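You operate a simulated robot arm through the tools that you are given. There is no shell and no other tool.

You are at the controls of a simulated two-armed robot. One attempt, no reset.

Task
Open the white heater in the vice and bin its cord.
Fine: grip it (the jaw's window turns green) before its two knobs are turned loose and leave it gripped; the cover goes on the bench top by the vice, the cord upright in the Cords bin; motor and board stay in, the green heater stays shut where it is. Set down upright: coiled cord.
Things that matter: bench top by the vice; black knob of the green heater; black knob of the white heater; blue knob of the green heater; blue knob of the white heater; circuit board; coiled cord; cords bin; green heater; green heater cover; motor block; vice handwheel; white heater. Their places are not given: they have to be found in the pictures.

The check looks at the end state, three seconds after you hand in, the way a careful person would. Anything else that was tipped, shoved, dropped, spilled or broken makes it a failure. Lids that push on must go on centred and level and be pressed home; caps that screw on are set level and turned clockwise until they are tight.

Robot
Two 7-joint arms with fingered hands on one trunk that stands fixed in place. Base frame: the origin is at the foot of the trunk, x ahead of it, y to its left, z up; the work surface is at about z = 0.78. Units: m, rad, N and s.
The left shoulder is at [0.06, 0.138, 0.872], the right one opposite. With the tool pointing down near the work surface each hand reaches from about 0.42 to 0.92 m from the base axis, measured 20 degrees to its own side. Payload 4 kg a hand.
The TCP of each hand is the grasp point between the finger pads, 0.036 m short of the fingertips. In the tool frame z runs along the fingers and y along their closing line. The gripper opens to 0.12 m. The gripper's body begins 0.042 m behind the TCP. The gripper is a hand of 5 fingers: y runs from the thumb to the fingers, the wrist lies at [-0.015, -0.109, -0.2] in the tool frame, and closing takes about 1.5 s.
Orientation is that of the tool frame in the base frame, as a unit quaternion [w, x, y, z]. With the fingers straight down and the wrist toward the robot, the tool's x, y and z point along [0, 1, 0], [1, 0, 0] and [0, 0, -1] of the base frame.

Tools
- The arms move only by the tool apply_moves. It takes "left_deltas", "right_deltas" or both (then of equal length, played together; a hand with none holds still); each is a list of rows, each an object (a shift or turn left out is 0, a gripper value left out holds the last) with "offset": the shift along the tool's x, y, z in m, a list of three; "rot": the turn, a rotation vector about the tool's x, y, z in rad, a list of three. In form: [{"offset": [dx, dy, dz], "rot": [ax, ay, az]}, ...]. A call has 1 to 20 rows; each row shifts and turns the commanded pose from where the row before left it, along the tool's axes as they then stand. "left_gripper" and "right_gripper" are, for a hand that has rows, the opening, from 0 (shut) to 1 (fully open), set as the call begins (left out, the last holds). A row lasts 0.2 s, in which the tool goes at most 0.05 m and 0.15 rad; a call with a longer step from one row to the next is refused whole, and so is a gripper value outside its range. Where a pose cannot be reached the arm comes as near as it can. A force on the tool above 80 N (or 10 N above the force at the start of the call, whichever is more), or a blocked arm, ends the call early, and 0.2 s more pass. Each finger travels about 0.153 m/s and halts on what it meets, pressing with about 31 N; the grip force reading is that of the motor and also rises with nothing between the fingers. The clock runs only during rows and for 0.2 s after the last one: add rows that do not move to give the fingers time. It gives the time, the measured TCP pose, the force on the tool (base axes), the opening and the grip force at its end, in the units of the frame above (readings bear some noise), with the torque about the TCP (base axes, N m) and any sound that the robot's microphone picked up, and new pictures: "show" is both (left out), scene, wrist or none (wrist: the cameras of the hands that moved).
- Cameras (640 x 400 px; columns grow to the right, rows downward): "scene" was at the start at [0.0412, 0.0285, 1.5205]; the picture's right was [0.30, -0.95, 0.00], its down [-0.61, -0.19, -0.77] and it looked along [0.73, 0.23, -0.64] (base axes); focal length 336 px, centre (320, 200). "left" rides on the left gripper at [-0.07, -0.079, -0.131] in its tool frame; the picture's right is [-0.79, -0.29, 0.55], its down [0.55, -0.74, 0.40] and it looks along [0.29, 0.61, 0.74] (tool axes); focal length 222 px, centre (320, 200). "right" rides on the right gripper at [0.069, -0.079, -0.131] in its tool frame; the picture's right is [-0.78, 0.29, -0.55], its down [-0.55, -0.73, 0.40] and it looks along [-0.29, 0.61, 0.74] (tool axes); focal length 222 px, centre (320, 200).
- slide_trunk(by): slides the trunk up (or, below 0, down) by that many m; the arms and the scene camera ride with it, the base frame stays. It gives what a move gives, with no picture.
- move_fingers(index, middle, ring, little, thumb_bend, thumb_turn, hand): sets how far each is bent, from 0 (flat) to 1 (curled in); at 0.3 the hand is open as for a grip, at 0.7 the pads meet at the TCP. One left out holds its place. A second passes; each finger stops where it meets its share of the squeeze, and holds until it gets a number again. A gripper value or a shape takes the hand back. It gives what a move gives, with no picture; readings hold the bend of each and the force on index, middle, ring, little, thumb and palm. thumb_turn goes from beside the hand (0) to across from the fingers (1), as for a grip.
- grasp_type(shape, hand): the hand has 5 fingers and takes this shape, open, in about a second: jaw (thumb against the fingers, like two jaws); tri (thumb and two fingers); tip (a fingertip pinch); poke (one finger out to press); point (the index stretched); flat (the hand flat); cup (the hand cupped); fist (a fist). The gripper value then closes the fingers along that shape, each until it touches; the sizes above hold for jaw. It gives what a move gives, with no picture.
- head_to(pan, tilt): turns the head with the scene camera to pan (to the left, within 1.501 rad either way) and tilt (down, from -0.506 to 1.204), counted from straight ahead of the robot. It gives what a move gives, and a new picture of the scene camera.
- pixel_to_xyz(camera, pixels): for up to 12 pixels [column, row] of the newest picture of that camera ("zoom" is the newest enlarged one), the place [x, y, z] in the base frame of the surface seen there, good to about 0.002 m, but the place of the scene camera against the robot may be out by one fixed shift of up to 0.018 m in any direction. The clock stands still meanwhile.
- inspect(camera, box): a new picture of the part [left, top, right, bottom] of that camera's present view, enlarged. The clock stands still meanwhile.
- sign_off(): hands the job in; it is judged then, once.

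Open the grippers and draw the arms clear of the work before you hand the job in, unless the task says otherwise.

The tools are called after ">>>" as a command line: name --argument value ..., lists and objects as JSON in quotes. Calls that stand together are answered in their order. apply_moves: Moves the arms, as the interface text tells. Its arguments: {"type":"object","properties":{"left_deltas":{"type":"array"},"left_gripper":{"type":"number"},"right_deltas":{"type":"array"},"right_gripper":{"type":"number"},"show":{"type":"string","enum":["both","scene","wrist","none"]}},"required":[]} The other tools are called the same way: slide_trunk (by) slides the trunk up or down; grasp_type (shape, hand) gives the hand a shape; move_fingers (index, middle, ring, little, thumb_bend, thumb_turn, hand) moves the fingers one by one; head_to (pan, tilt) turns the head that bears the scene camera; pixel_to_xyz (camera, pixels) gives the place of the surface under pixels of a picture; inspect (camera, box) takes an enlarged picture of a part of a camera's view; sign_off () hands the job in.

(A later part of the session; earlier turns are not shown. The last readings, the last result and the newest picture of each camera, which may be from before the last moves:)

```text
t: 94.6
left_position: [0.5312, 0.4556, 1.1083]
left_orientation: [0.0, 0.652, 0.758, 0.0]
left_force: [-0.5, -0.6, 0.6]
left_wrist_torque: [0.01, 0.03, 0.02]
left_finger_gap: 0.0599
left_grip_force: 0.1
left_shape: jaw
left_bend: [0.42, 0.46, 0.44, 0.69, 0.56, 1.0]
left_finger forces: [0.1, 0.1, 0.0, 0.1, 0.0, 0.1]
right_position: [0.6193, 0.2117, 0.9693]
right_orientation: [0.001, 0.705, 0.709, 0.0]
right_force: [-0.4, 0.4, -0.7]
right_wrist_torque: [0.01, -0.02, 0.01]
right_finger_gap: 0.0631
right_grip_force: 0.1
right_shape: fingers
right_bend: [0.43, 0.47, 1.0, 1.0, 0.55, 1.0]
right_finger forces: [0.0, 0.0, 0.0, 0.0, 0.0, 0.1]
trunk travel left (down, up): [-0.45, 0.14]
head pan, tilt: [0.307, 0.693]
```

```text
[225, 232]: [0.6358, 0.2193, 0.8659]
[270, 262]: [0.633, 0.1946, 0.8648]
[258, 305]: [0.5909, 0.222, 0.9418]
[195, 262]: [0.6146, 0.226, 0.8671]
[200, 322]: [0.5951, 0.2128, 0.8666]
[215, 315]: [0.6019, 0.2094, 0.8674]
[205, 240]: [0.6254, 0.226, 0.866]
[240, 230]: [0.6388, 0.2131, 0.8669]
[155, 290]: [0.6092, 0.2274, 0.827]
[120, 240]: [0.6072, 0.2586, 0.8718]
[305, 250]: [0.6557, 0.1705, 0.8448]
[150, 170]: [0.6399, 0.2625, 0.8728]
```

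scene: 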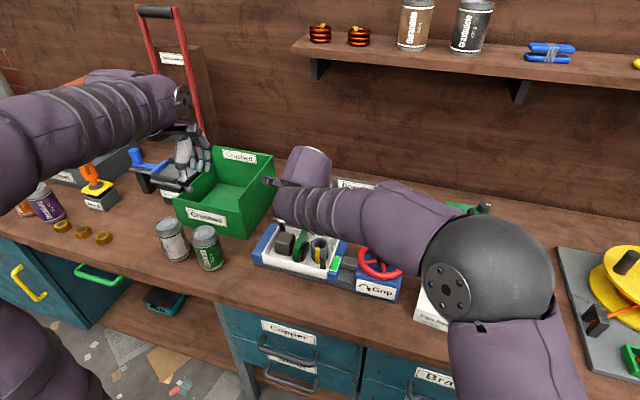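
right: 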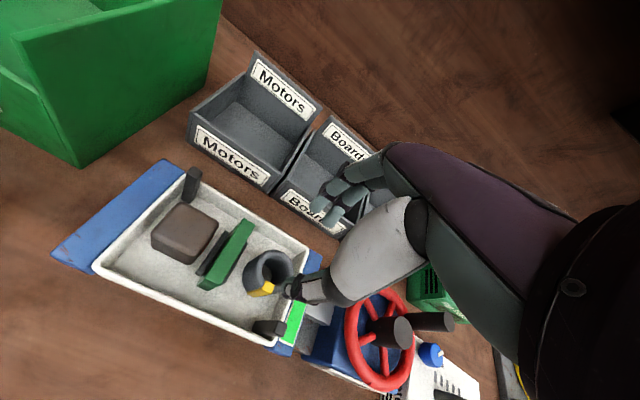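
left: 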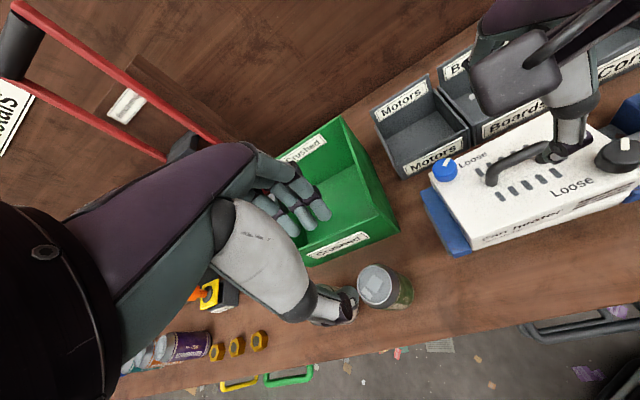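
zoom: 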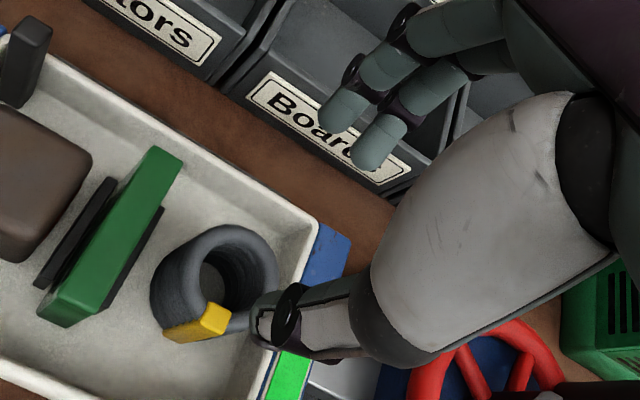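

Coil centre is about (0.6185,0.208). I descend to TCP z 0.878, thumb in front, index and middle behind.

>>> apply_moves --right_deltas '[{"offset": [-0.0007, -0.001, 0.03]}, {"offset": [0, 0, 0.03]}, {"offset": [0, 0, 0.018]}, {"offset": [0, 0, 0.013]}, {}]'

>>> inspect --camera "left" --box '[420, 60, 640, 260]'

>>> inspect --camera "right" --box '[220, 160, 400, 320]'

```text
t: 95.8
left_position: [0.5315, 0.4571, 1.1079]
left_orientation: [0.0, 0.652, 0.758, 0.0]
left_force: [-0.2, -0.7, 0.3]
left_wrist_torque: [-0.01, -0.03, -0.02]
left_finger_gap: 0.0598
left_grip_force: 0.1
left_shape: jaw
left_bend: [0.42, 0.46, 0.44, 0.69, 0.56, 1.0]
left_finger forces: [0.0, 0.1, 0.1, 0.1, 0.1, 0.1]
right_position: [0.6177, 0.211, 0.8801]
right_orientation: [0.001, 0.706, 0.708, 0.001]
right_force: [-0.7, -0.4, 0.4]
right_wrist_torque: [0.01, 0.01, -0.02]
right_finger_gap: 0.0616
right_grip_force: 0.6
right_shape: fingers
right_bend: [0.44, 0.47, 1.0, 1.0, 0.55, 1.0]
right_finger forces: [1.2, 0.0, 0.0, 0.0, 0.0, 0.1]
trunk travel left (down, up): [-0.45, 0.14]
head pan, tilt: [0.307, 0.693]
```

scene: 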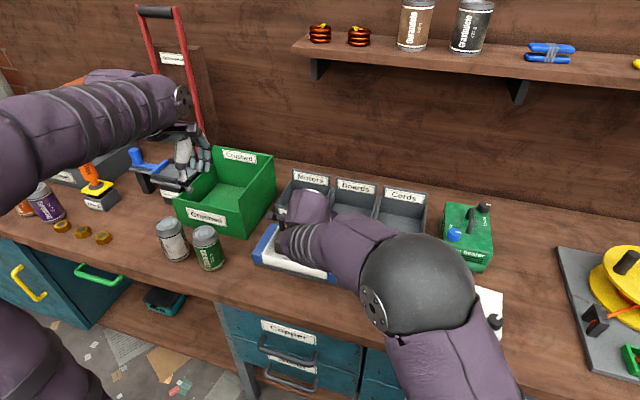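
right: 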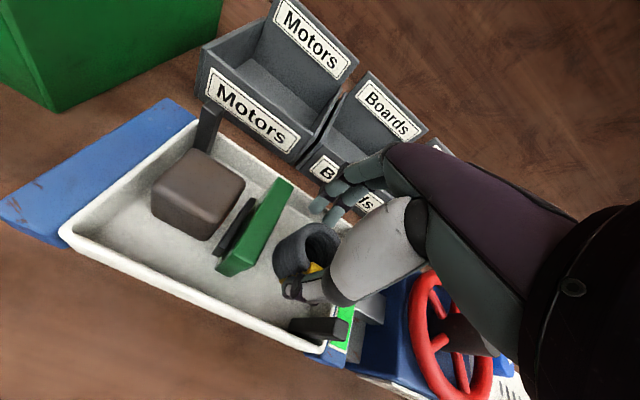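

```text
2.00 times, centred on (530, 160) of left
```

zoom: 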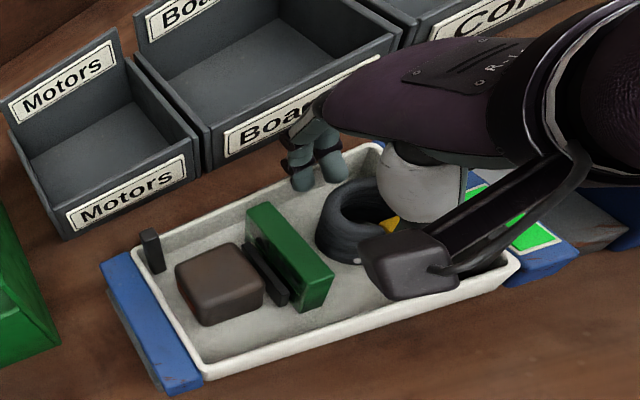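

```text
2.50 times, centred on (310, 240) of right
```

zoom: 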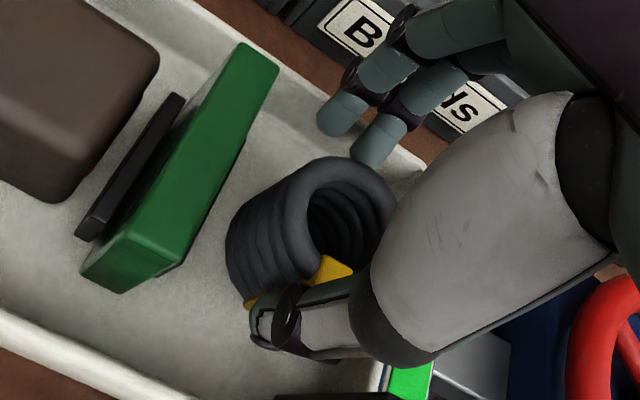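

Thumb is in front of the tag, fingers behind the coil with a touch of 1.2 N on the index (back wall). I close index, middle and thumb on the coil.

>>> move_fingers --hand "right" --index 0.8 --middle 0.8 --thumb_bend 0.8

>>> inspect --camera "right" --box '[220, 160, 400, 320]'

>>> inspect --camera "left" --box '[420, 60, 640, 260]'

```text
t: 96.8
left_position: [0.5311, 0.4573, 1.1086]
left_orientation: [0.0, 0.652, 0.758, 0.0]
left_force: [0.3, 0.1, 0.6]
left_wrist_torque: [0.01, 0.03, 0.0]
left_finger_gap: 0.0597
left_grip_force: 0.0
left_shape: jaw
left_bend: [0.42, 0.46, 0.44, 0.69, 0.56, 1.0]
left_finger forces: [0.0, 0.0, 0.0, 0.0, 0.0, 0.1]
right_position: [0.6185, 0.2111, 0.88]
right_orientation: [0.001, 0.705, 0.709, 0.001]
right_force: [1.7, -0.8, 2.1]
right_wrist_torque: [-0.08, -0.2, 0.01]
right_finger_gap: 0.0363
right_grip_force: 24.5
right_shape: fingers
right_bend: [0.55, 0.56, 1.0, 1.0, 0.66, 0.97]
right_finger forces: [12.1, 12.6, 0.0, 0.0, 24.3, 0.1]
trunk travel left (down, up): [-0.45, 0.14]
head pan, tilt: [0.307, 0.693]
```

```text
2.50 times, centred on (310, 240) of right
```

zoom: 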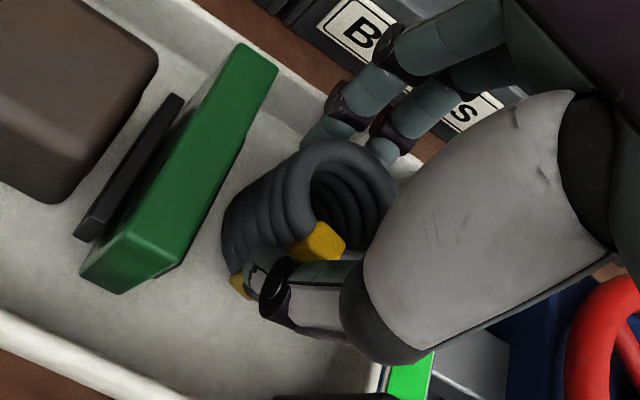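

```text
2.00 times, centred on (530, 160) of left
```

zoom: 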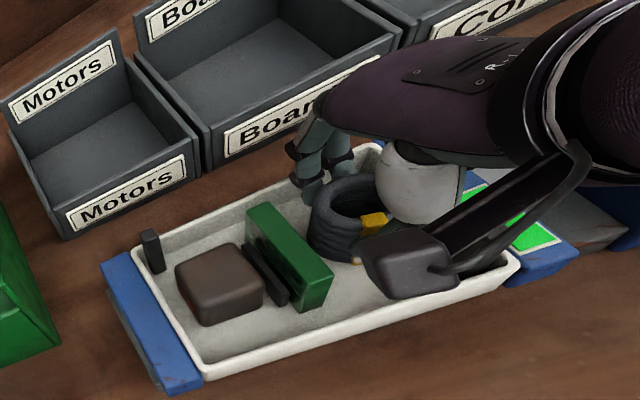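

The coil is held evenly (index 12, middle 13, thumb 24 N). I lift slowly by 4 cm and look.

>>> apply_moves --right_deltas '[{"offset": [0, 0, -0.008]}, {"offset": [0, 0, -0.01]}, {"offset": [0, 0, -0.012]}, {"offset": [0, 0, -0.012]}, {}]'

>>> inspect --camera "left" --box '[420, 60, 640, 260]'

>>> inspect --camera "right" --box '[220, 160, 400, 320]'

```text
t: 98.0
left_position: [0.5316, 0.4582, 1.1082]
left_orientation: [0.0, 0.652, 0.758, 0.0]
left_force: [-0.9, 0.1, 0.4]
left_wrist_torque: [0.03, 0.01, 0.02]
left_finger_gap: 0.0598
left_grip_force: 0.1
left_shape: jaw
left_bend: [0.42, 0.46, 0.44, 0.69, 0.56, 1.0]
left_finger forces: [0.0, 0.0, 0.1, 0.1, 0.1, 0.0]
right_position: [0.6169, 0.2115, 0.9222]
right_orientation: [0.001, 0.706, 0.709, 0.001]
right_force: [0.5, 0.8, -1.8]
right_wrist_torque: [0.01, 0.01, 0.0]
right_finger_gap: 0.0365
right_grip_force: 24.1
right_shape: fingers
right_bend: [0.55, 0.56, 1.0, 1.0, 0.66, 0.97]
right_finger forces: [11.9, 11.8, 0.1, 0.0, 24.6, 0.0]
trunk travel left (down, up): [-0.45, 0.14]
head pan, tilt: [0.307, 0.693]
```

scene: 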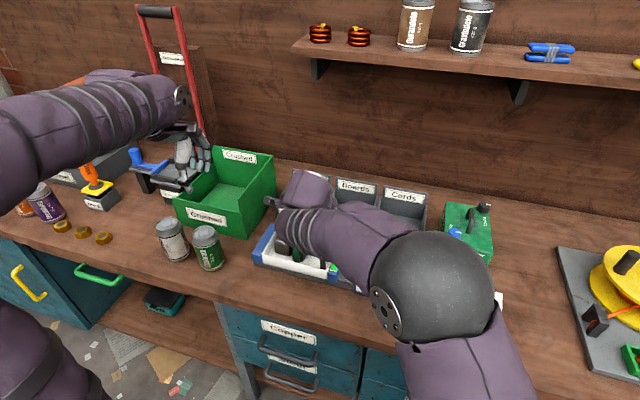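
right: 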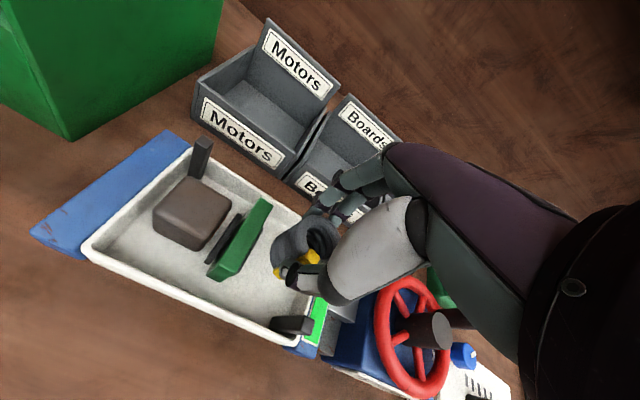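

```text
2.00 times, centred on (530, 160) of left
```

zoom: 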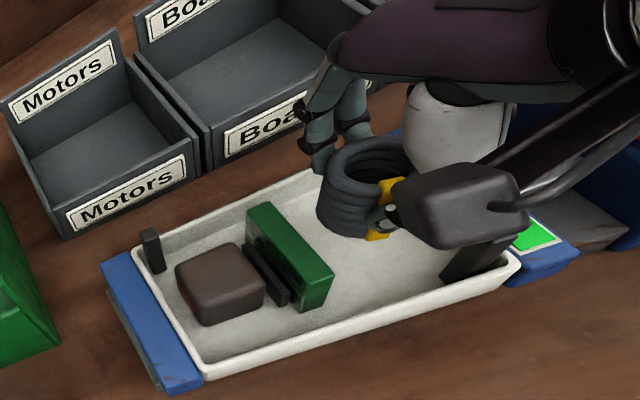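

```text
2.50 times, centred on (310, 240) of right
```

zoom: 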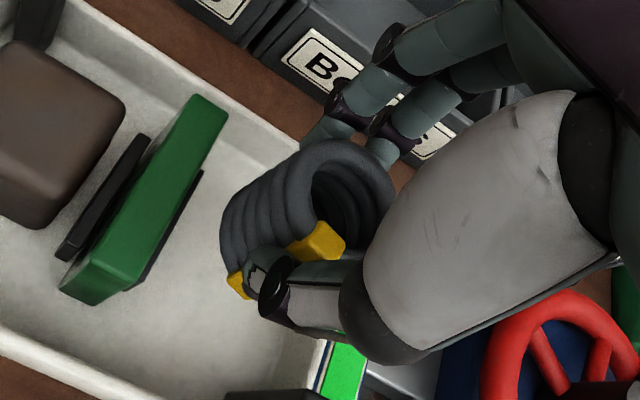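

The cord hangs upright in the grip and the rest of the tray is undisturbed. I lift it to z 1.05 and carry it toward the Cords bin.

>>> apply_moves --right_deltas '[{"offset": [0, 0, -0.025]}, {"offset": [0, 0, -0.035]}, {"offset": [0, 0, -0.04]}, {"offset": [0, 0, -0.03]}, {"offset": [-0.02, 0.018, 0]}, {"offset": [-0.03, 0.028, 0]}, {"offset": [-0.035, 0.034, 0]}, {"offset": [-0.035, 0.034, 0]}, {"offset": [-0.03, 0.03, 0]}, {"offset": [-0.025, 0.022, 0]}, {"offset": [-0.015, 0.014, 0]}, {}]'

>>> inspect --camera "scene" --box '[330, 120, 490, 260]'

>>> inspect --camera "right" --box '[160, 120, 420, 400]'

```text
t: 100.6
left_position: [0.5316, 0.4572, 1.1078]
left_orientation: [0.0, 0.652, 0.758, 0.0]
left_force: [0.2, -0.7, -0.6]
left_wrist_torque: [0.02, 0.04, 0.0]
left_finger_gap: 0.0598
left_grip_force: 0.0
left_shape: jaw
left_bend: [0.42, 0.46, 0.44, 0.69, 0.56, 1.0]
left_finger forces: [0.0, 0.1, 0.0, 0.1, 0.0, 0.0]
right_position: [0.7982, 0.0226, 1.0514]
right_orientation: [0.001, 0.706, 0.709, 0.002]
right_force: [0.5, 0.6, -1.1]
right_wrist_torque: [0.0, 0.02, -0.02]
right_finger_gap: 0.0362
right_grip_force: 23.9
right_shape: fingers
right_bend: [0.55, 0.56, 1.0, 1.0, 0.66, 0.97]
right_finger forces: [12.1, 11.9, 0.1, 0.0, 24.6, 0.0]
trunk travel left (down, up): [-0.45, 0.14]
head pan, tilt: [0.307, 0.693]
```

scene: 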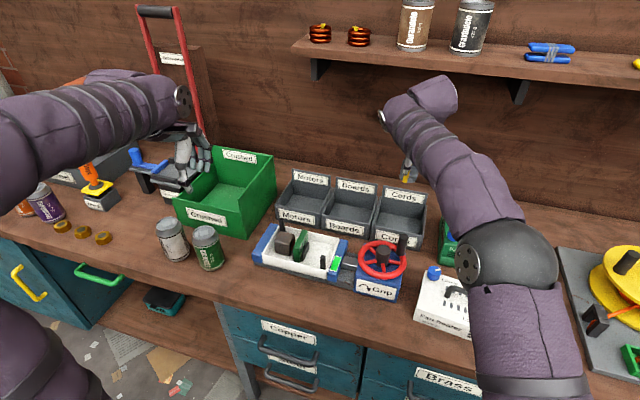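
right: 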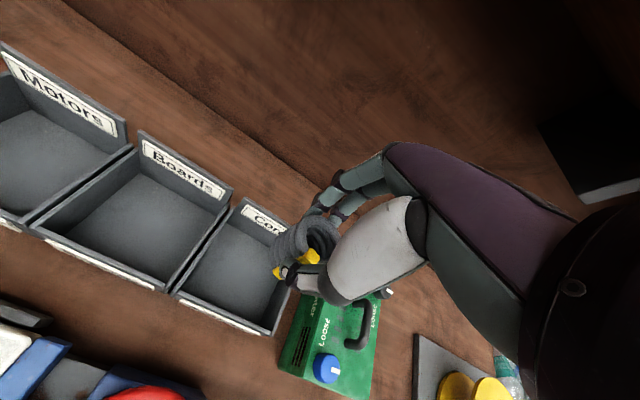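

```text
2.86 times, centred on (410, 190) of scene
```

zoom: 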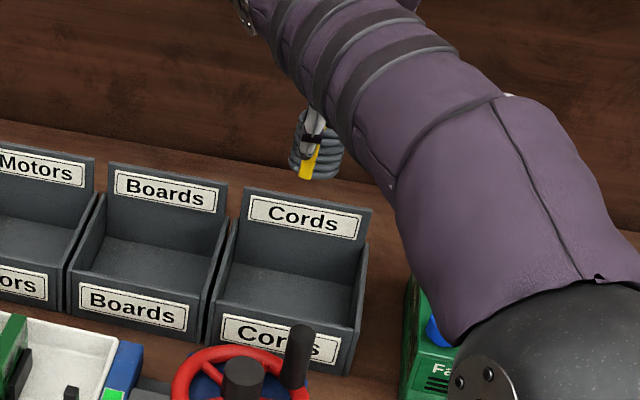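

```text
1.43 times, centred on (290, 260) of right
```

zoom: 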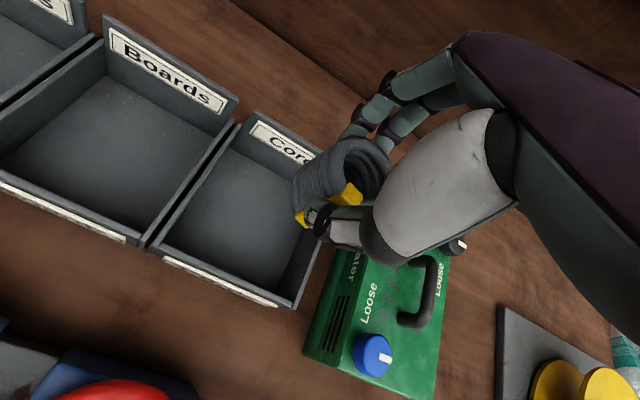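

I measure the Cords bin's rim and floor from this enlarged right view, and the elbow's place from the scene.

>>> pixel_to_xyz --camera "zoom" --pixels '[[255, 113], [152, 247], [292, 303], [318, 245], [235, 210], [200, 190], [275, 140], [165, 235], [270, 265], [250, 280], [195, 258], [240, 130]]'

>>> pixel_to_xyz --camera "scene" --pixels '[[520, 262], [480, 265], [500, 290], [460, 220], [404, 170], [400, 190], [421, 205], [384, 230], [405, 240]]'

```text
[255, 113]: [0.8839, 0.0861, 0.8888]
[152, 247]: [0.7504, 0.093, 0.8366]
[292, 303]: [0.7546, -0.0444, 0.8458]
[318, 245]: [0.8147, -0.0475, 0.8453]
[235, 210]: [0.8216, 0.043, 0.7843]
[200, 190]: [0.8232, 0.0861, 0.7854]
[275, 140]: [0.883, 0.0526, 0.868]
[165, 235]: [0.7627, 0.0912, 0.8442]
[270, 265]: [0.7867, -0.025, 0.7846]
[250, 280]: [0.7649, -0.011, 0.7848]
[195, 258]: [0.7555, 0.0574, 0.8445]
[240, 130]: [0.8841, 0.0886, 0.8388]
```

```text
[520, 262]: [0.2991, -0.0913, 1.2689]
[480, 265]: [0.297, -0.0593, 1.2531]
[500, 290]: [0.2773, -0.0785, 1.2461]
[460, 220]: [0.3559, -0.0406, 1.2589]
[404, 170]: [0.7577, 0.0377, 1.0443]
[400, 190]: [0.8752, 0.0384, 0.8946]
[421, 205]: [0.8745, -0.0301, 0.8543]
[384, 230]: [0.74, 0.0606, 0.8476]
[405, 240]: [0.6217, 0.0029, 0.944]
```

Bin interior: x 0.76–0.883, y -0.042–0.09, floor 0.785, walls 0.845, back plate top 0.889. I check how far the finger joints stick out behind the coil.

>>> pixel_to_xyz --camera "zoom" --pixels '[[358, 120], [375, 105], [390, 85], [415, 75], [345, 133], [325, 235], [345, 235], [370, 245], [340, 180], [300, 190], [345, 195], [305, 218]]'

```text
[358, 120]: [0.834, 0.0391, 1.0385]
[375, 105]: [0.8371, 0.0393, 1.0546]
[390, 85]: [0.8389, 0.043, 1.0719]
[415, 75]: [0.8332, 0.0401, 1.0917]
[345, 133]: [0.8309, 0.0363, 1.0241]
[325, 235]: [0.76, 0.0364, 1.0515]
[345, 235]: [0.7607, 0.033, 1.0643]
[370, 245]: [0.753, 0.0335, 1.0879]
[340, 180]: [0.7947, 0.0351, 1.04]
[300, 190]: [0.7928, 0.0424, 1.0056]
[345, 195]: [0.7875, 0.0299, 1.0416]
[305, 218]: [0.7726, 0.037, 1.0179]
```

At the present angle the hand spans nearly the whole bin in x, so I turn it 43 degrees counter-clockwise (closing line across the bin's diagonal) and centre at (0.810,0.021).

>>> apply_moves --right_deltas '[{"rot": [0, 0, -0.15]}, {"rot": [0, 0, -0.15]}, {"rot": [0, 0, -0.15]}, {"rot": [0, 0, -0.15]}, {"rot": [0, 0, -0.15]}, {"offset": [-0.0089, 0.0081, 0]}, {"offset": [0, 0, 0.03]}, {"offset": [0, 0, 0.03]}, {}]'

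>>> inspect --camera "scene" --box '[330, 120, 490, 260]'

>>> inspect --camera "right" --box '[160, 120, 420, 400]'

```text
t: 102.6
left_position: [0.5312, 0.4572, 1.1081]
left_orientation: [0.0, 0.652, 0.758, 0.0]
left_force: [1.3, -0.7, -0.4]
left_wrist_torque: [-0.01, 0.01, 0.02]
left_finger_gap: 0.0596
left_grip_force: 0.1
left_shape: jaw
left_bend: [0.42, 0.46, 0.44, 0.69, 0.56, 1.0]
left_finger forces: [0.0, 0.1, 0.0, 0.0, 0.0, 0.0]
right_position: [0.7978, 0.0216, 0.9888]
right_orientation: [0.001, 0.396, 0.918, 0.0]
right_force: [0.6, 0.8, -1.0]
right_wrist_torque: [0.02, -0.02, 0.01]
right_finger_gap: 0.0363
right_grip_force: 24.3
right_shape: fingers
right_bend: [0.55, 0.56, 1.0, 1.0, 0.66, 0.97]
right_finger forces: [12.1, 11.7, 0.1, 0.0, 24.4, 0.0]
right hand out of reach, approached as far as the arm can: row 6
trunk travel left (down, up): [-0.45, 0.14]
head pan, tilt: [0.307, 0.693]
```

scene: 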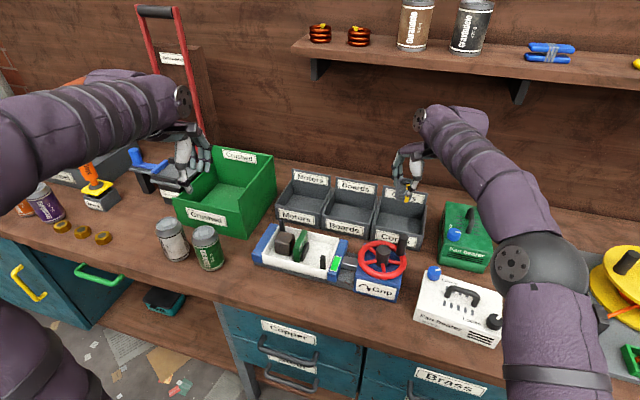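
right: 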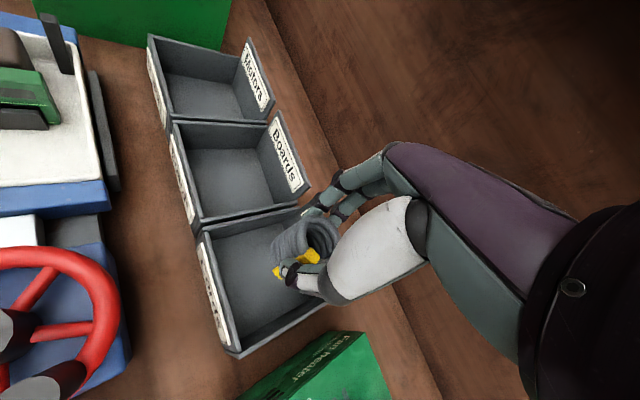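

```text
2.86 times, centred on (410, 190) of scene
```

zoom: 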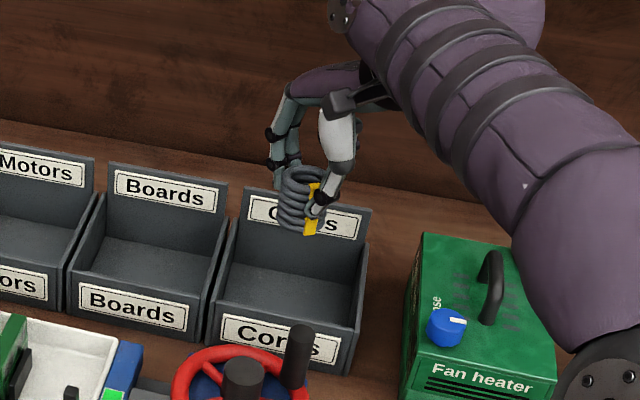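

```text
1.43 times, centred on (290, 260) of right
```

zoom: 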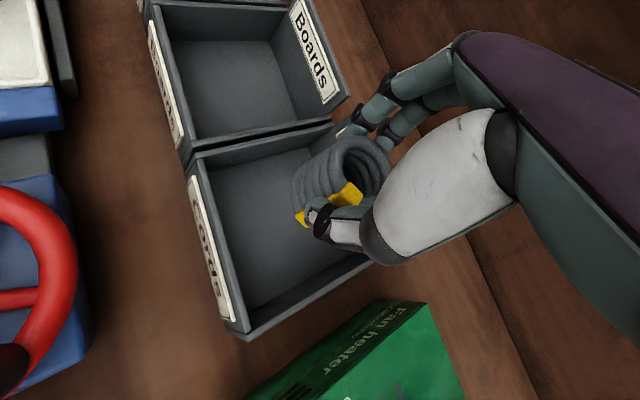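

The last shift was out of reach at height; lower down there is more reach. I shift +1.3 cm in x now and descend toward the bin.

>>> apply_moves --right_deltas '[{"offset": [0, 0, 0.02]}, {"offset": [-0.0045, 0.0048, 0.01]}, {"offset": [-0.0045, 0.0048, 0.01]}, {"offset": [0, 0, 0.02]}, {}]'

>>> inspect --camera "scene" --box '[330, 120, 490, 260]'

>>> inspect --camera "right" --box '[160, 120, 420, 400]'

```text
t: 103.8
left_position: [0.5319, 0.4584, 1.1083]
left_orientation: [-0.001, 0.652, 0.758, -0.001]
left_force: [-0.8, 0.3, -0.5]
left_wrist_torque: [-0.02, 0.0, -0.01]
left_finger_gap: 0.0598
left_grip_force: 0.0
left_shape: jaw
left_bend: [0.42, 0.46, 0.44, 0.69, 0.56, 1.0]
left_finger forces: [0.0, 0.1, 0.0, 0.0, 0.0, 0.1]
right_position: [0.8082, 0.023, 0.9319]
right_orientation: [0.001, 0.397, 0.918, 0.001]
right_force: [-0.1, -0.5, -1.6]
right_wrist_torque: [0.01, 0.01, 0.03]
right_finger_gap: 0.036
right_grip_force: 24.3
right_shape: fingers
right_bend: [0.55, 0.56, 1.0, 1.0, 0.66, 0.97]
right_finger forces: [12.0, 11.7, 0.0, 0.0, 24.4, 0.0]
trunk travel left (down, up): [-0.45, 0.14]
head pan, tilt: [0.307, 0.693]
```

scene: 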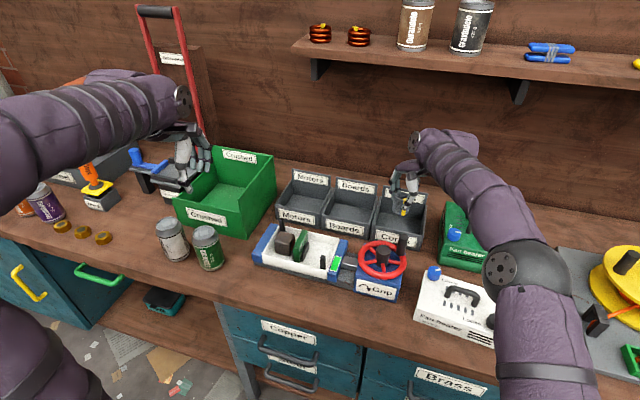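
right: 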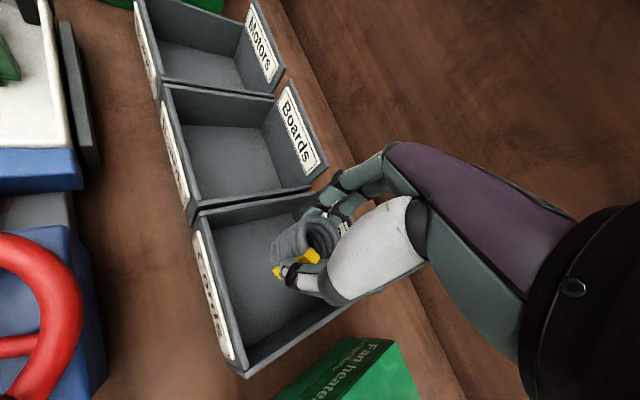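

```text
2.86 times, centred on (410, 190) of scene
```

zoom: 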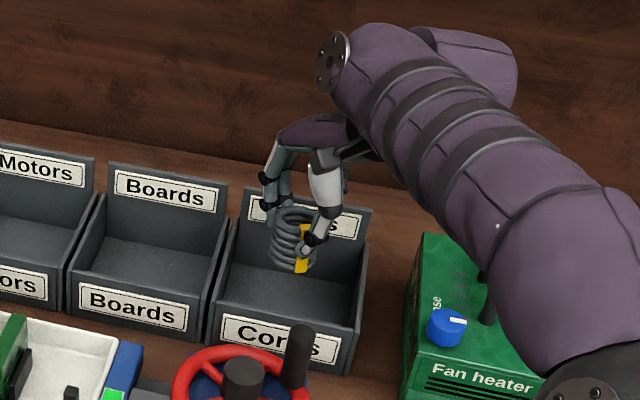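

```text
1.43 times, centred on (290, 260) of right
```

zoom: 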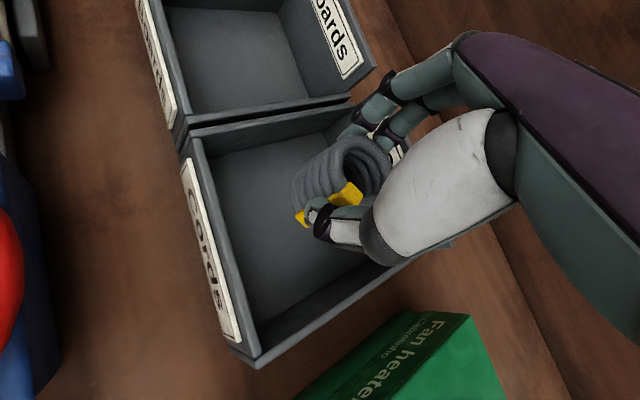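

The coil is going into the bin. I check the forearm's height over the green heater before descending further.

>>> pixel_to_xyz --camera "scene" --pixels '[[445, 185], [458, 205], [470, 225], [480, 240], [460, 215], [500, 265], [405, 205], [402, 210]]'

>>> pixel_to_xyz --camera "right" --pixels '[[340, 185], [330, 195], [350, 175], [300, 240], [282, 270], [305, 225]]'

```text
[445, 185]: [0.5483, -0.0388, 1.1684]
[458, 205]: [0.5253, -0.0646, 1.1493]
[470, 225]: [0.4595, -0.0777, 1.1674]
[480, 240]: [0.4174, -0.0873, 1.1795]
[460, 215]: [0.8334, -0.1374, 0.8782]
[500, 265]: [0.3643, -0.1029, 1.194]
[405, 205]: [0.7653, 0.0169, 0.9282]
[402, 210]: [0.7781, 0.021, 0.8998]
```

```text
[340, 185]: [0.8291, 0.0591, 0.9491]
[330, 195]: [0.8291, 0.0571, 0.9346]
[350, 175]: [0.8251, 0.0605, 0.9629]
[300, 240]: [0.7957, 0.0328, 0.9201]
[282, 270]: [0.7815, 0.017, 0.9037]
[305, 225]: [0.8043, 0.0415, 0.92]
```

Clearance is fine. I descend 7 cm to just above the bin floor.

>>> apply_moves --right_deltas '[{"offset": [0, 0, 0.02]}, {"offset": [0, 0, 0.02]}, {"offset": [0, 0, 0.015]}, {"offset": [0, 0, 0.012]}, {"offset": [0, 0, 0.006]}, {}]'

>>> inspect --camera "right" --box '[160, 120, 420, 400]'

>>> inspect --camera "scene" --box '[350, 150, 470, 260]'

```text
t: 105.2
left_position: [0.5325, 0.4583, 1.1074]
left_orientation: [0.0, 0.652, 0.758, 0.0]
left_force: [-0.2, -0.5, -0.2]
left_wrist_torque: [0.0, 0.0, -0.02]
left_finger_gap: 0.0597
left_grip_force: 0.1
left_shape: jaw
left_bend: [0.42, 0.46, 0.44, 0.69, 0.56, 1.0]
left_finger forces: [0.0, 0.0, 0.0, 0.1, 0.1, 0.0]
right_position: [0.8113, 0.0202, 0.8573]
right_orientation: [0.001, 0.397, 0.918, 0.0]
right_force: [-0.8, 0.7, -0.4]
right_wrist_torque: [-0.02, 0.0, -0.02]
right_finger_gap: 0.0363
right_grip_force: 23.8
right_shape: fingers
right_bend: [0.55, 0.56, 1.0, 1.0, 0.66, 0.97]
right_finger forces: [12.1, 11.7, 0.0, 0.0, 24.4, 0.0]
trunk travel left (down, up): [-0.45, 0.14]
head pan, tilt: [0.307, 0.693]
```

scene: 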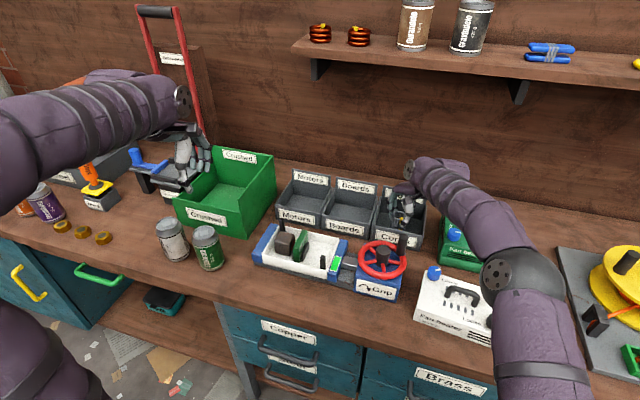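
right: 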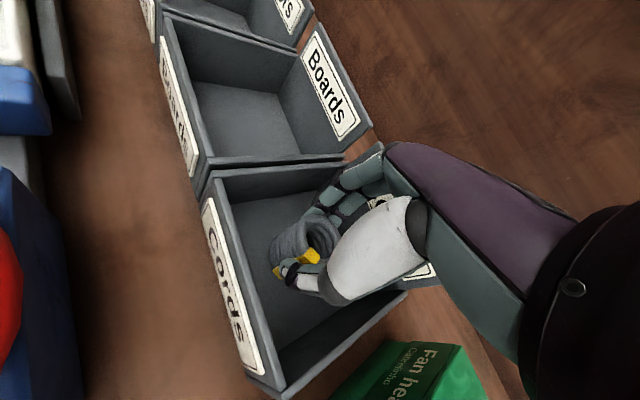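

```text
1.43 times, centred on (290, 260) of right
```

zoom: 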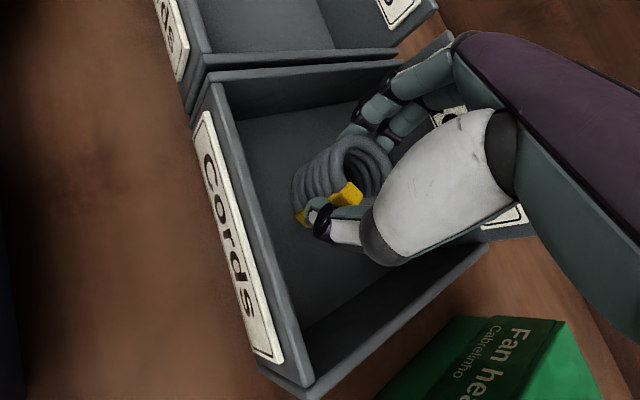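

```text
3.64 times, centred on (410, 205) of scene
```

zoom: 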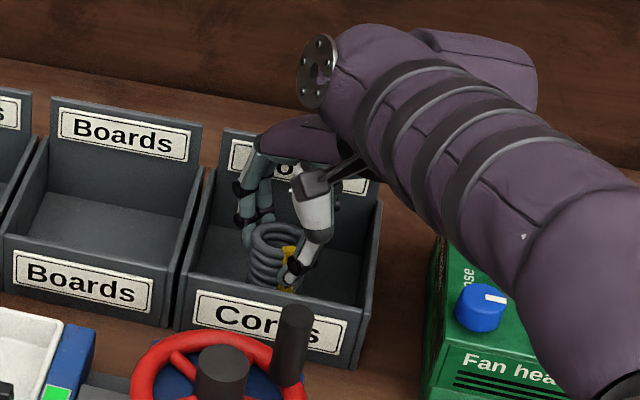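

Nearly down. I lower in 2 mm steps watching the vertical force.

>>> apply_moves --right_deltas '[{"offset": [0, 0, 0.002]}, {"offset": [0, 0, 0.002]}, {}]' --show "none"

>>> apply_moves --right_deltas '[{"offset": [0, 0, 0.002]}, {}]' --show "none"

>>> apply_moves --right_deltas '[{"offset": [0, 0, 0.001]}, {}]' --show "none"

```text
t: 106.0
left_position: [0.5304, 0.4572, 1.1083]
left_orientation: [0.001, 0.652, 0.758, -0.001]
left_force: [0.3, -0.9, 0.5]
left_wrist_torque: [0.02, 0.02, 0.04]
left_finger_gap: 0.06
left_grip_force: 0.0
left_shape: jaw
left_bend: [0.42, 0.46, 0.44, 0.69, 0.56, 1.0]
left_finger forces: [0.0, 0.0, 0.0, 0.1, 0.1, 0.1]
right_position: [0.8104, 0.0214, 0.854]
right_orientation: [0.002, 0.397, 0.918, 0.001]
right_force: [-0.2, -0.7, -2.3]
right_wrist_torque: [0.0, -0.01, 0.0]
right_finger_gap: 0.0363
right_grip_force: 24.0
right_shape: fingers
right_bend: [0.55, 0.56, 1.0, 1.0, 0.66, 0.97]
right_finger forces: [12.1, 11.7, 0.1, 0.0, 24.4, 0.1]
trunk travel left (down, up): [-0.45, 0.14]
head pan, tilt: [0.307, 0.693]
```

```text
t: 106.6
left_position: [0.5316, 0.4562, 1.1076]
left_orientation: [0.0, 0.652, 0.758, 0.0]
left_force: [-1.2, 0.3, -0.1]
left_wrist_torque: [-0.01, -0.03, 0.01]
left_finger_gap: 0.0596
left_grip_force: 0.0
left_shape: jaw
left_bend: [0.42, 0.46, 0.44, 0.69, 0.56, 1.0]
left_finger forces: [0.1, 0.0, 0.0, 0.0, 0.0, 0.0]
right_position: [0.8103, 0.0214, 0.852]
right_orientation: [0.001, 0.397, 0.918, 0.001]
right_force: [0.4, 0.7, -2.3]
right_wrist_torque: [-0.01, 0.0, 0.03]
right_finger_gap: 0.0364
right_grip_force: 24.0
right_shape: fingers
right_bend: [0.55, 0.56, 1.0, 1.0, 0.66, 0.97]
right_finger forces: [12.0, 11.7, 0.1, 0.0, 24.5, 0.1]
trunk travel left (down, up): [-0.45, 0.14]
head pan, tilt: [0.307, 0.693]
```

```text
t: 107.2
left_position: [0.5313, 0.457, 1.1079]
left_orientation: [0.0, 0.652, 0.759, 0.0]
left_force: [0.4, -0.5, 0.5]
left_wrist_torque: [0.0, 0.01, -0.02]
left_finger_gap: 0.0599
left_grip_force: 0.1
left_shape: jaw
left_bend: [0.42, 0.46, 0.44, 0.69, 0.56, 1.0]
left_finger forces: [0.1, 0.1, 0.0, 0.0, 0.0, 0.1]
right_position: [0.8107, 0.0225, 0.8519]
right_orientation: [0.002, 0.397, 0.918, 0.0]
right_force: [0.0, -0.4, 0.2]
right_wrist_torque: [0.05, -0.01, -0.02]
right_finger_gap: 0.0362
right_grip_force: 24.6
right_shape: fingers
right_bend: [0.55, 0.56, 1.0, 1.0, 0.66, 0.97]
right_finger forces: [12.1, 11.7, 0.0, 0.0, 24.4, 0.1]
trunk travel left (down, up): [-0.45, 0.14]
head pan, tilt: [0.307, 0.693]
```

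The load may be going; two more 1 mm steps to confirm contact.

>>> apply_moves --right_deltas '[{"offset": [0, 0, 0.001]}, {}, {}]' --show "none"

>>> apply_moves --right_deltas '[{"offset": [0, 0, 0.001]}, {}, {}]' --show "none"

>>> apply_moves --right_deltas '[{"offset": [0, 0, 0.001]}, {}, {}]' --show "wrist"

```text
t: 108.0
left_position: [0.5321, 0.4578, 1.1084]
left_orientation: [-0.001, 0.652, 0.758, 0.0]
left_force: [0.0, -0.8, 0.4]
left_wrist_torque: [0.0, 0.05, -0.06]
left_finger_gap: 0.0599
left_grip_force: 0.1
left_shape: jaw
left_bend: [0.42, 0.46, 0.44, 0.69, 0.56, 1.0]
left_finger forces: [0.0, 0.0, 0.0, 0.0, 0.0, 0.0]
right_position: [0.8113, 0.0216, 0.8494]
right_orientation: [0.002, 0.397, 0.918, 0.0]
right_force: [0.0, 1.1, 3.7]
right_wrist_torque: [0.11, -0.14, 0.05]
right_finger_gap: 0.0362
right_grip_force: 24.1
right_shape: fingers
right_bend: [0.55, 0.56, 1.0, 1.0, 0.66, 0.97]
right_finger forces: [12.1, 12.1, 0.1, 0.1, 24.8, 0.0]
trunk travel left (down, up): [-0.45, 0.14]
head pan, tilt: [0.307, 0.693]
```

```text
t: 108.8
left_position: [0.532, 0.4577, 1.1086]
left_orientation: [0.001, 0.652, 0.758, 0.0]
left_force: [0.5, 0.2, 0.0]
left_wrist_torque: [0.0, -0.01, 0.01]
left_finger_gap: 0.0597
left_grip_force: 0.0
left_shape: jaw
left_bend: [0.42, 0.46, 0.44, 0.69, 0.56, 1.0]
left_finger forces: [0.1, 0.1, 0.0, 0.0, 0.0, 0.0]
right_position: [0.8102, 0.0226, 0.8506]
right_orientation: [0.003, 0.397, 0.918, 0.001]
right_force: [-0.2, 2.2, 9.1]
right_wrist_torque: [0.19, -0.23, 0.02]
right_finger_gap: 0.0361
right_grip_force: 25.3
right_shape: fingers
right_bend: [0.55, 0.56, 1.0, 1.0, 0.66, 0.96]
right_finger forces: [12.2, 12.8, 0.0, 0.0, 25.4, 0.1]
trunk travel left (down, up): [-0.45, 0.14]
head pan, tilt: [0.307, 0.693]
```

```text
t: 109.6
left_position: [0.5295, 0.4581, 1.1092]
left_orientation: [0.0, 0.652, 0.758, -0.001]
left_force: [-0.1, 0.2, -0.3]
left_wrist_torque: [0.05, -0.05, 0.0]
left_finger_gap: 0.0596
left_grip_force: 0.1
left_shape: jaw
left_bend: [0.42, 0.46, 0.44, 0.69, 0.56, 1.0]
left_finger forces: [0.0, 0.0, 0.0, 0.0, 0.1, 0.0]
right_position: [0.8082, 0.0226, 0.8499]
right_orientation: [0.003, 0.397, 0.918, 0.001]
right_force: [0.6, 0.8, 13.3]
right_wrist_torque: [0.31, -0.35, 0.01]
right_finger_gap: 0.036
right_grip_force: 25.6
right_shape: fingers
right_bend: [0.55, 0.56, 1.0, 1.0, 0.66, 0.96]
right_finger forces: [12.4, 13.4, 0.0, 0.0, 25.7, 0.0]
trunk travel left (down, up): [-0.45, 0.14]
head pan, tilt: [0.307, 0.693]
```

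right: 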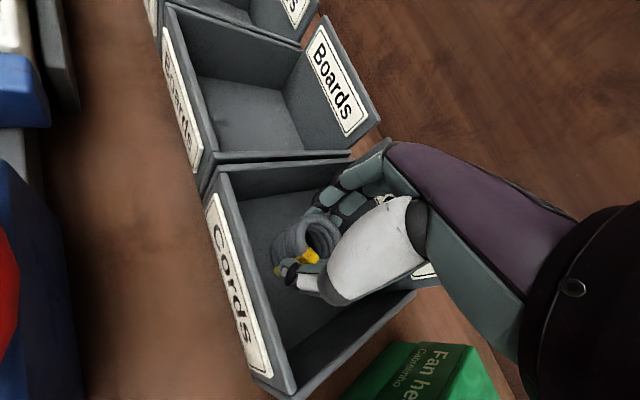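

The coil is on the floor (13 N). I back off 2 mm to unload, then open the fingers moderately.

>>> apply_moves --right_deltas '[{"offset": [0, 0, -0.002]}, {}]' --show "none"

>>> move_fingers --hand "right" --index 0.45 --middle 0.46 --thumb_bend 0.55

>>> inspect --camera "right" --box '[200, 140, 420, 400]'

>>> inspect --camera "scene" --box '[350, 150, 470, 260]'

```text
t: 110.2
left_position: [0.5306, 0.4576, 1.1067]
left_orientation: [-0.001, 0.652, 0.758, 0.0]
left_force: [-0.1, 0.4, -0.6]
left_wrist_torque: [-0.01, 0.0, -0.02]
left_finger_gap: 0.0599
left_grip_force: 0.0
left_shape: jaw
left_bend: [0.42, 0.46, 0.44, 0.69, 0.56, 1.0]
left_finger forces: [0.0, 0.1, 0.0, 0.0, 0.1, 0.0]
right_position: [0.8096, 0.0222, 0.8493]
right_orientation: [0.001, 0.397, 0.918, 0.001]
right_force: [2.2, 1.7, 9.3]
right_wrist_torque: [0.25, -0.31, 0.02]
right_finger_gap: 0.0361
right_grip_force: 25.2
right_shape: fingers
right_bend: [0.55, 0.56, 1.0, 1.0, 0.66, 0.97]
right_finger forces: [12.5, 13.4, 0.0, 0.0, 24.3, 0.0]
trunk travel left (down, up): [-0.45, 0.14]
head pan, tilt: [0.307, 0.693]
```

```text
t: 111.2
left_position: [0.5324, 0.4571, 1.1073]
left_orientation: [0.001, 0.652, 0.758, 0.0]
left_force: [0.1, -0.1, -0.3]
left_wrist_torque: [0.03, -0.04, 0.0]
left_finger_gap: 0.0601
left_grip_force: 0.1
left_shape: jaw
left_bend: [0.42, 0.46, 0.44, 0.69, 0.56, 1.0]
left_finger forces: [0.0, 0.1, 0.0, 0.1, 0.0, 0.1]
right_position: [0.8089, 0.0217, 0.8483]
right_orientation: [0.001, 0.397, 0.918, 0.0]
right_force: [-1.1, -0.2, 0.4]
right_wrist_torque: [-0.01, -0.01, 0.02]
right_finger_gap: 0.0592
right_grip_force: 0.1
right_shape: fingers
right_bend: [0.45, 0.46, 1.0, 1.0, 0.55, 1.0]
right_finger forces: [0.0, 0.0, 0.0, 0.0, 0.0, 0.0]
trunk travel left (down, up): [-0.45, 0.14]
head pan, tilt: [0.307, 0.693]
```

```text
1.54 times, centred on (310, 270) of right
```

zoom: 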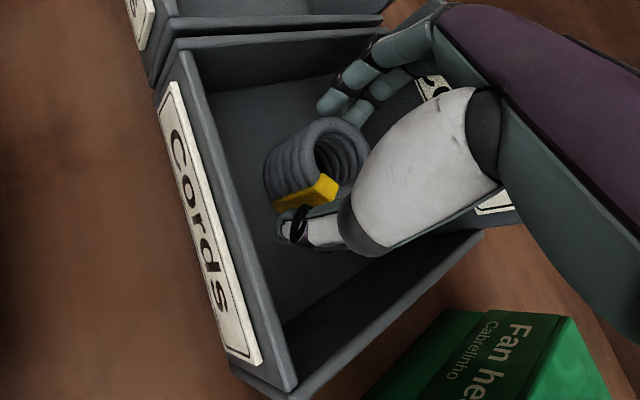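

```text
3.64 times, centred on (410, 205) of scene
```

zoom: 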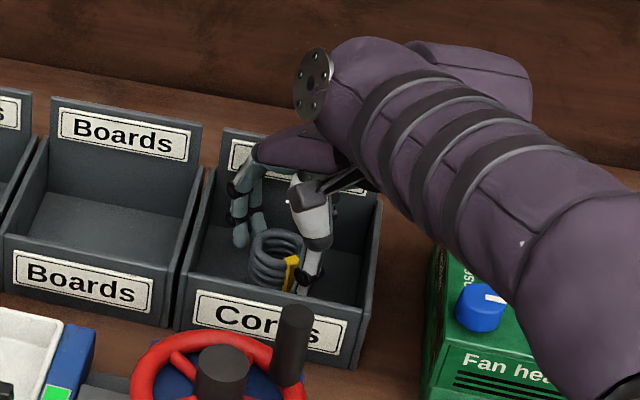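

The coil stands upright and all finger forces are zero. I lift the hand straight up, slowly at first.

>>> apply_moves --right_deltas '[{"offset": [0, 0, -0.008]}, {"offset": [0, 0, -0.012]}, {"offset": [0, 0, -0.02]}, {"offset": [0, 0, -0.03]}, {"offset": [0, 0, -0.035]}, {}]'

>>> inspect --camera "right" --box '[160, 120, 420, 400]'

>>> inspect --camera "scene" --box '[350, 150, 470, 260]'

```text
t: 112.6
left_position: [0.5334, 0.458, 1.1079]
left_orientation: [0.0, 0.652, 0.758, 0.0]
left_force: [0.1, 0.0, 0.0]
left_wrist_torque: [0.01, 0.02, -0.02]
left_finger_gap: 0.0598
left_grip_force: 0.0
left_shape: jaw
left_bend: [0.42, 0.46, 0.44, 0.69, 0.56, 1.0]
left_finger forces: [0.0, 0.0, 0.0, 0.1, 0.0, 0.1]
right_position: [0.808, 0.0248, 0.9546]
right_orientation: [0.001, 0.398, 0.918, 0.0]
right_force: [0.1, -0.7, 0.6]
right_wrist_torque: [0.01, -0.03, 0.0]
right_finger_gap: 0.0597
right_grip_force: 0.1
right_shape: fingers
right_bend: [0.45, 0.46, 1.0, 1.0, 0.55, 1.0]
right_finger forces: [0.0, 0.1, 0.0, 0.0, 0.0, 0.0]
trunk travel left (down, up): [-0.45, 0.14]
head pan, tilt: [0.307, 0.693]
```

scene: 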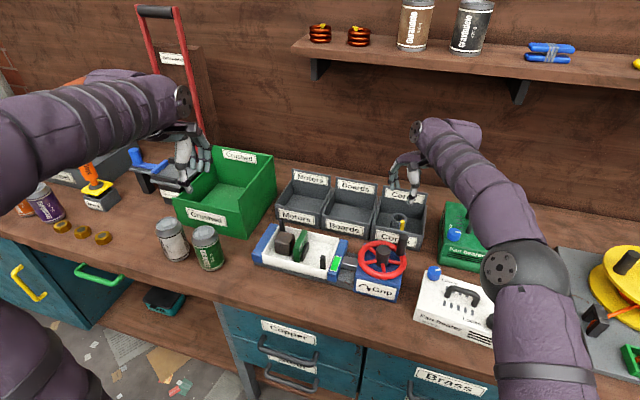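
right: 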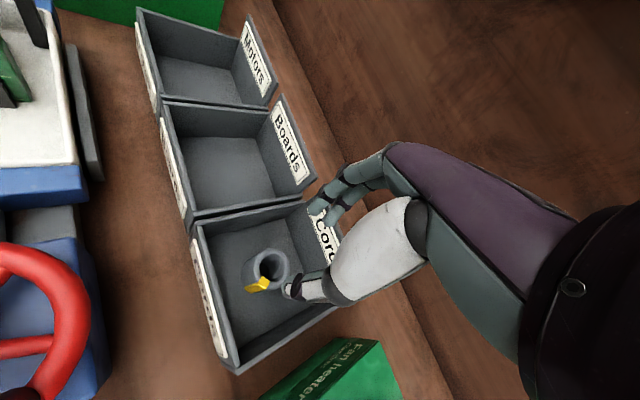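

```text
1.43 times, centred on (290, 260) of right
```

zoom: 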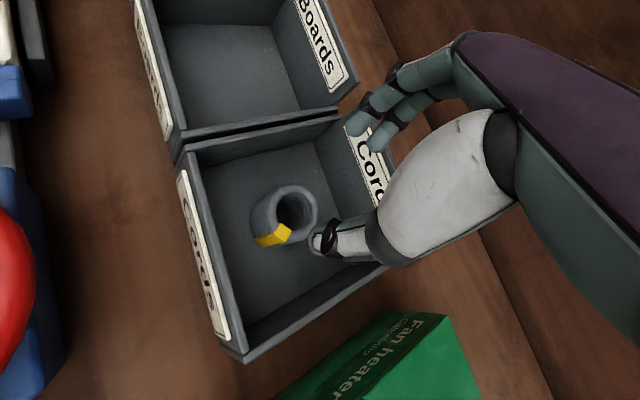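

```text
3.64 times, centred on (410, 205) of scene
```

zoom: 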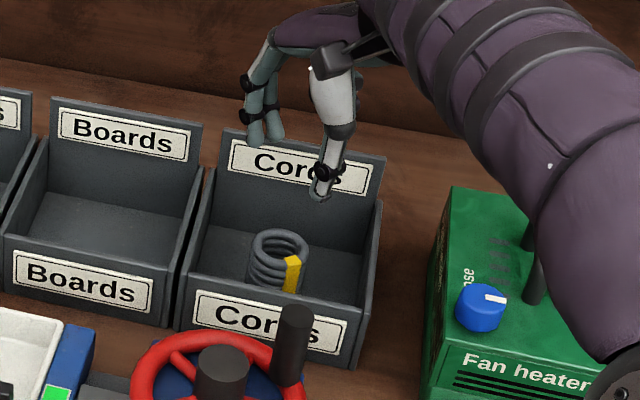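

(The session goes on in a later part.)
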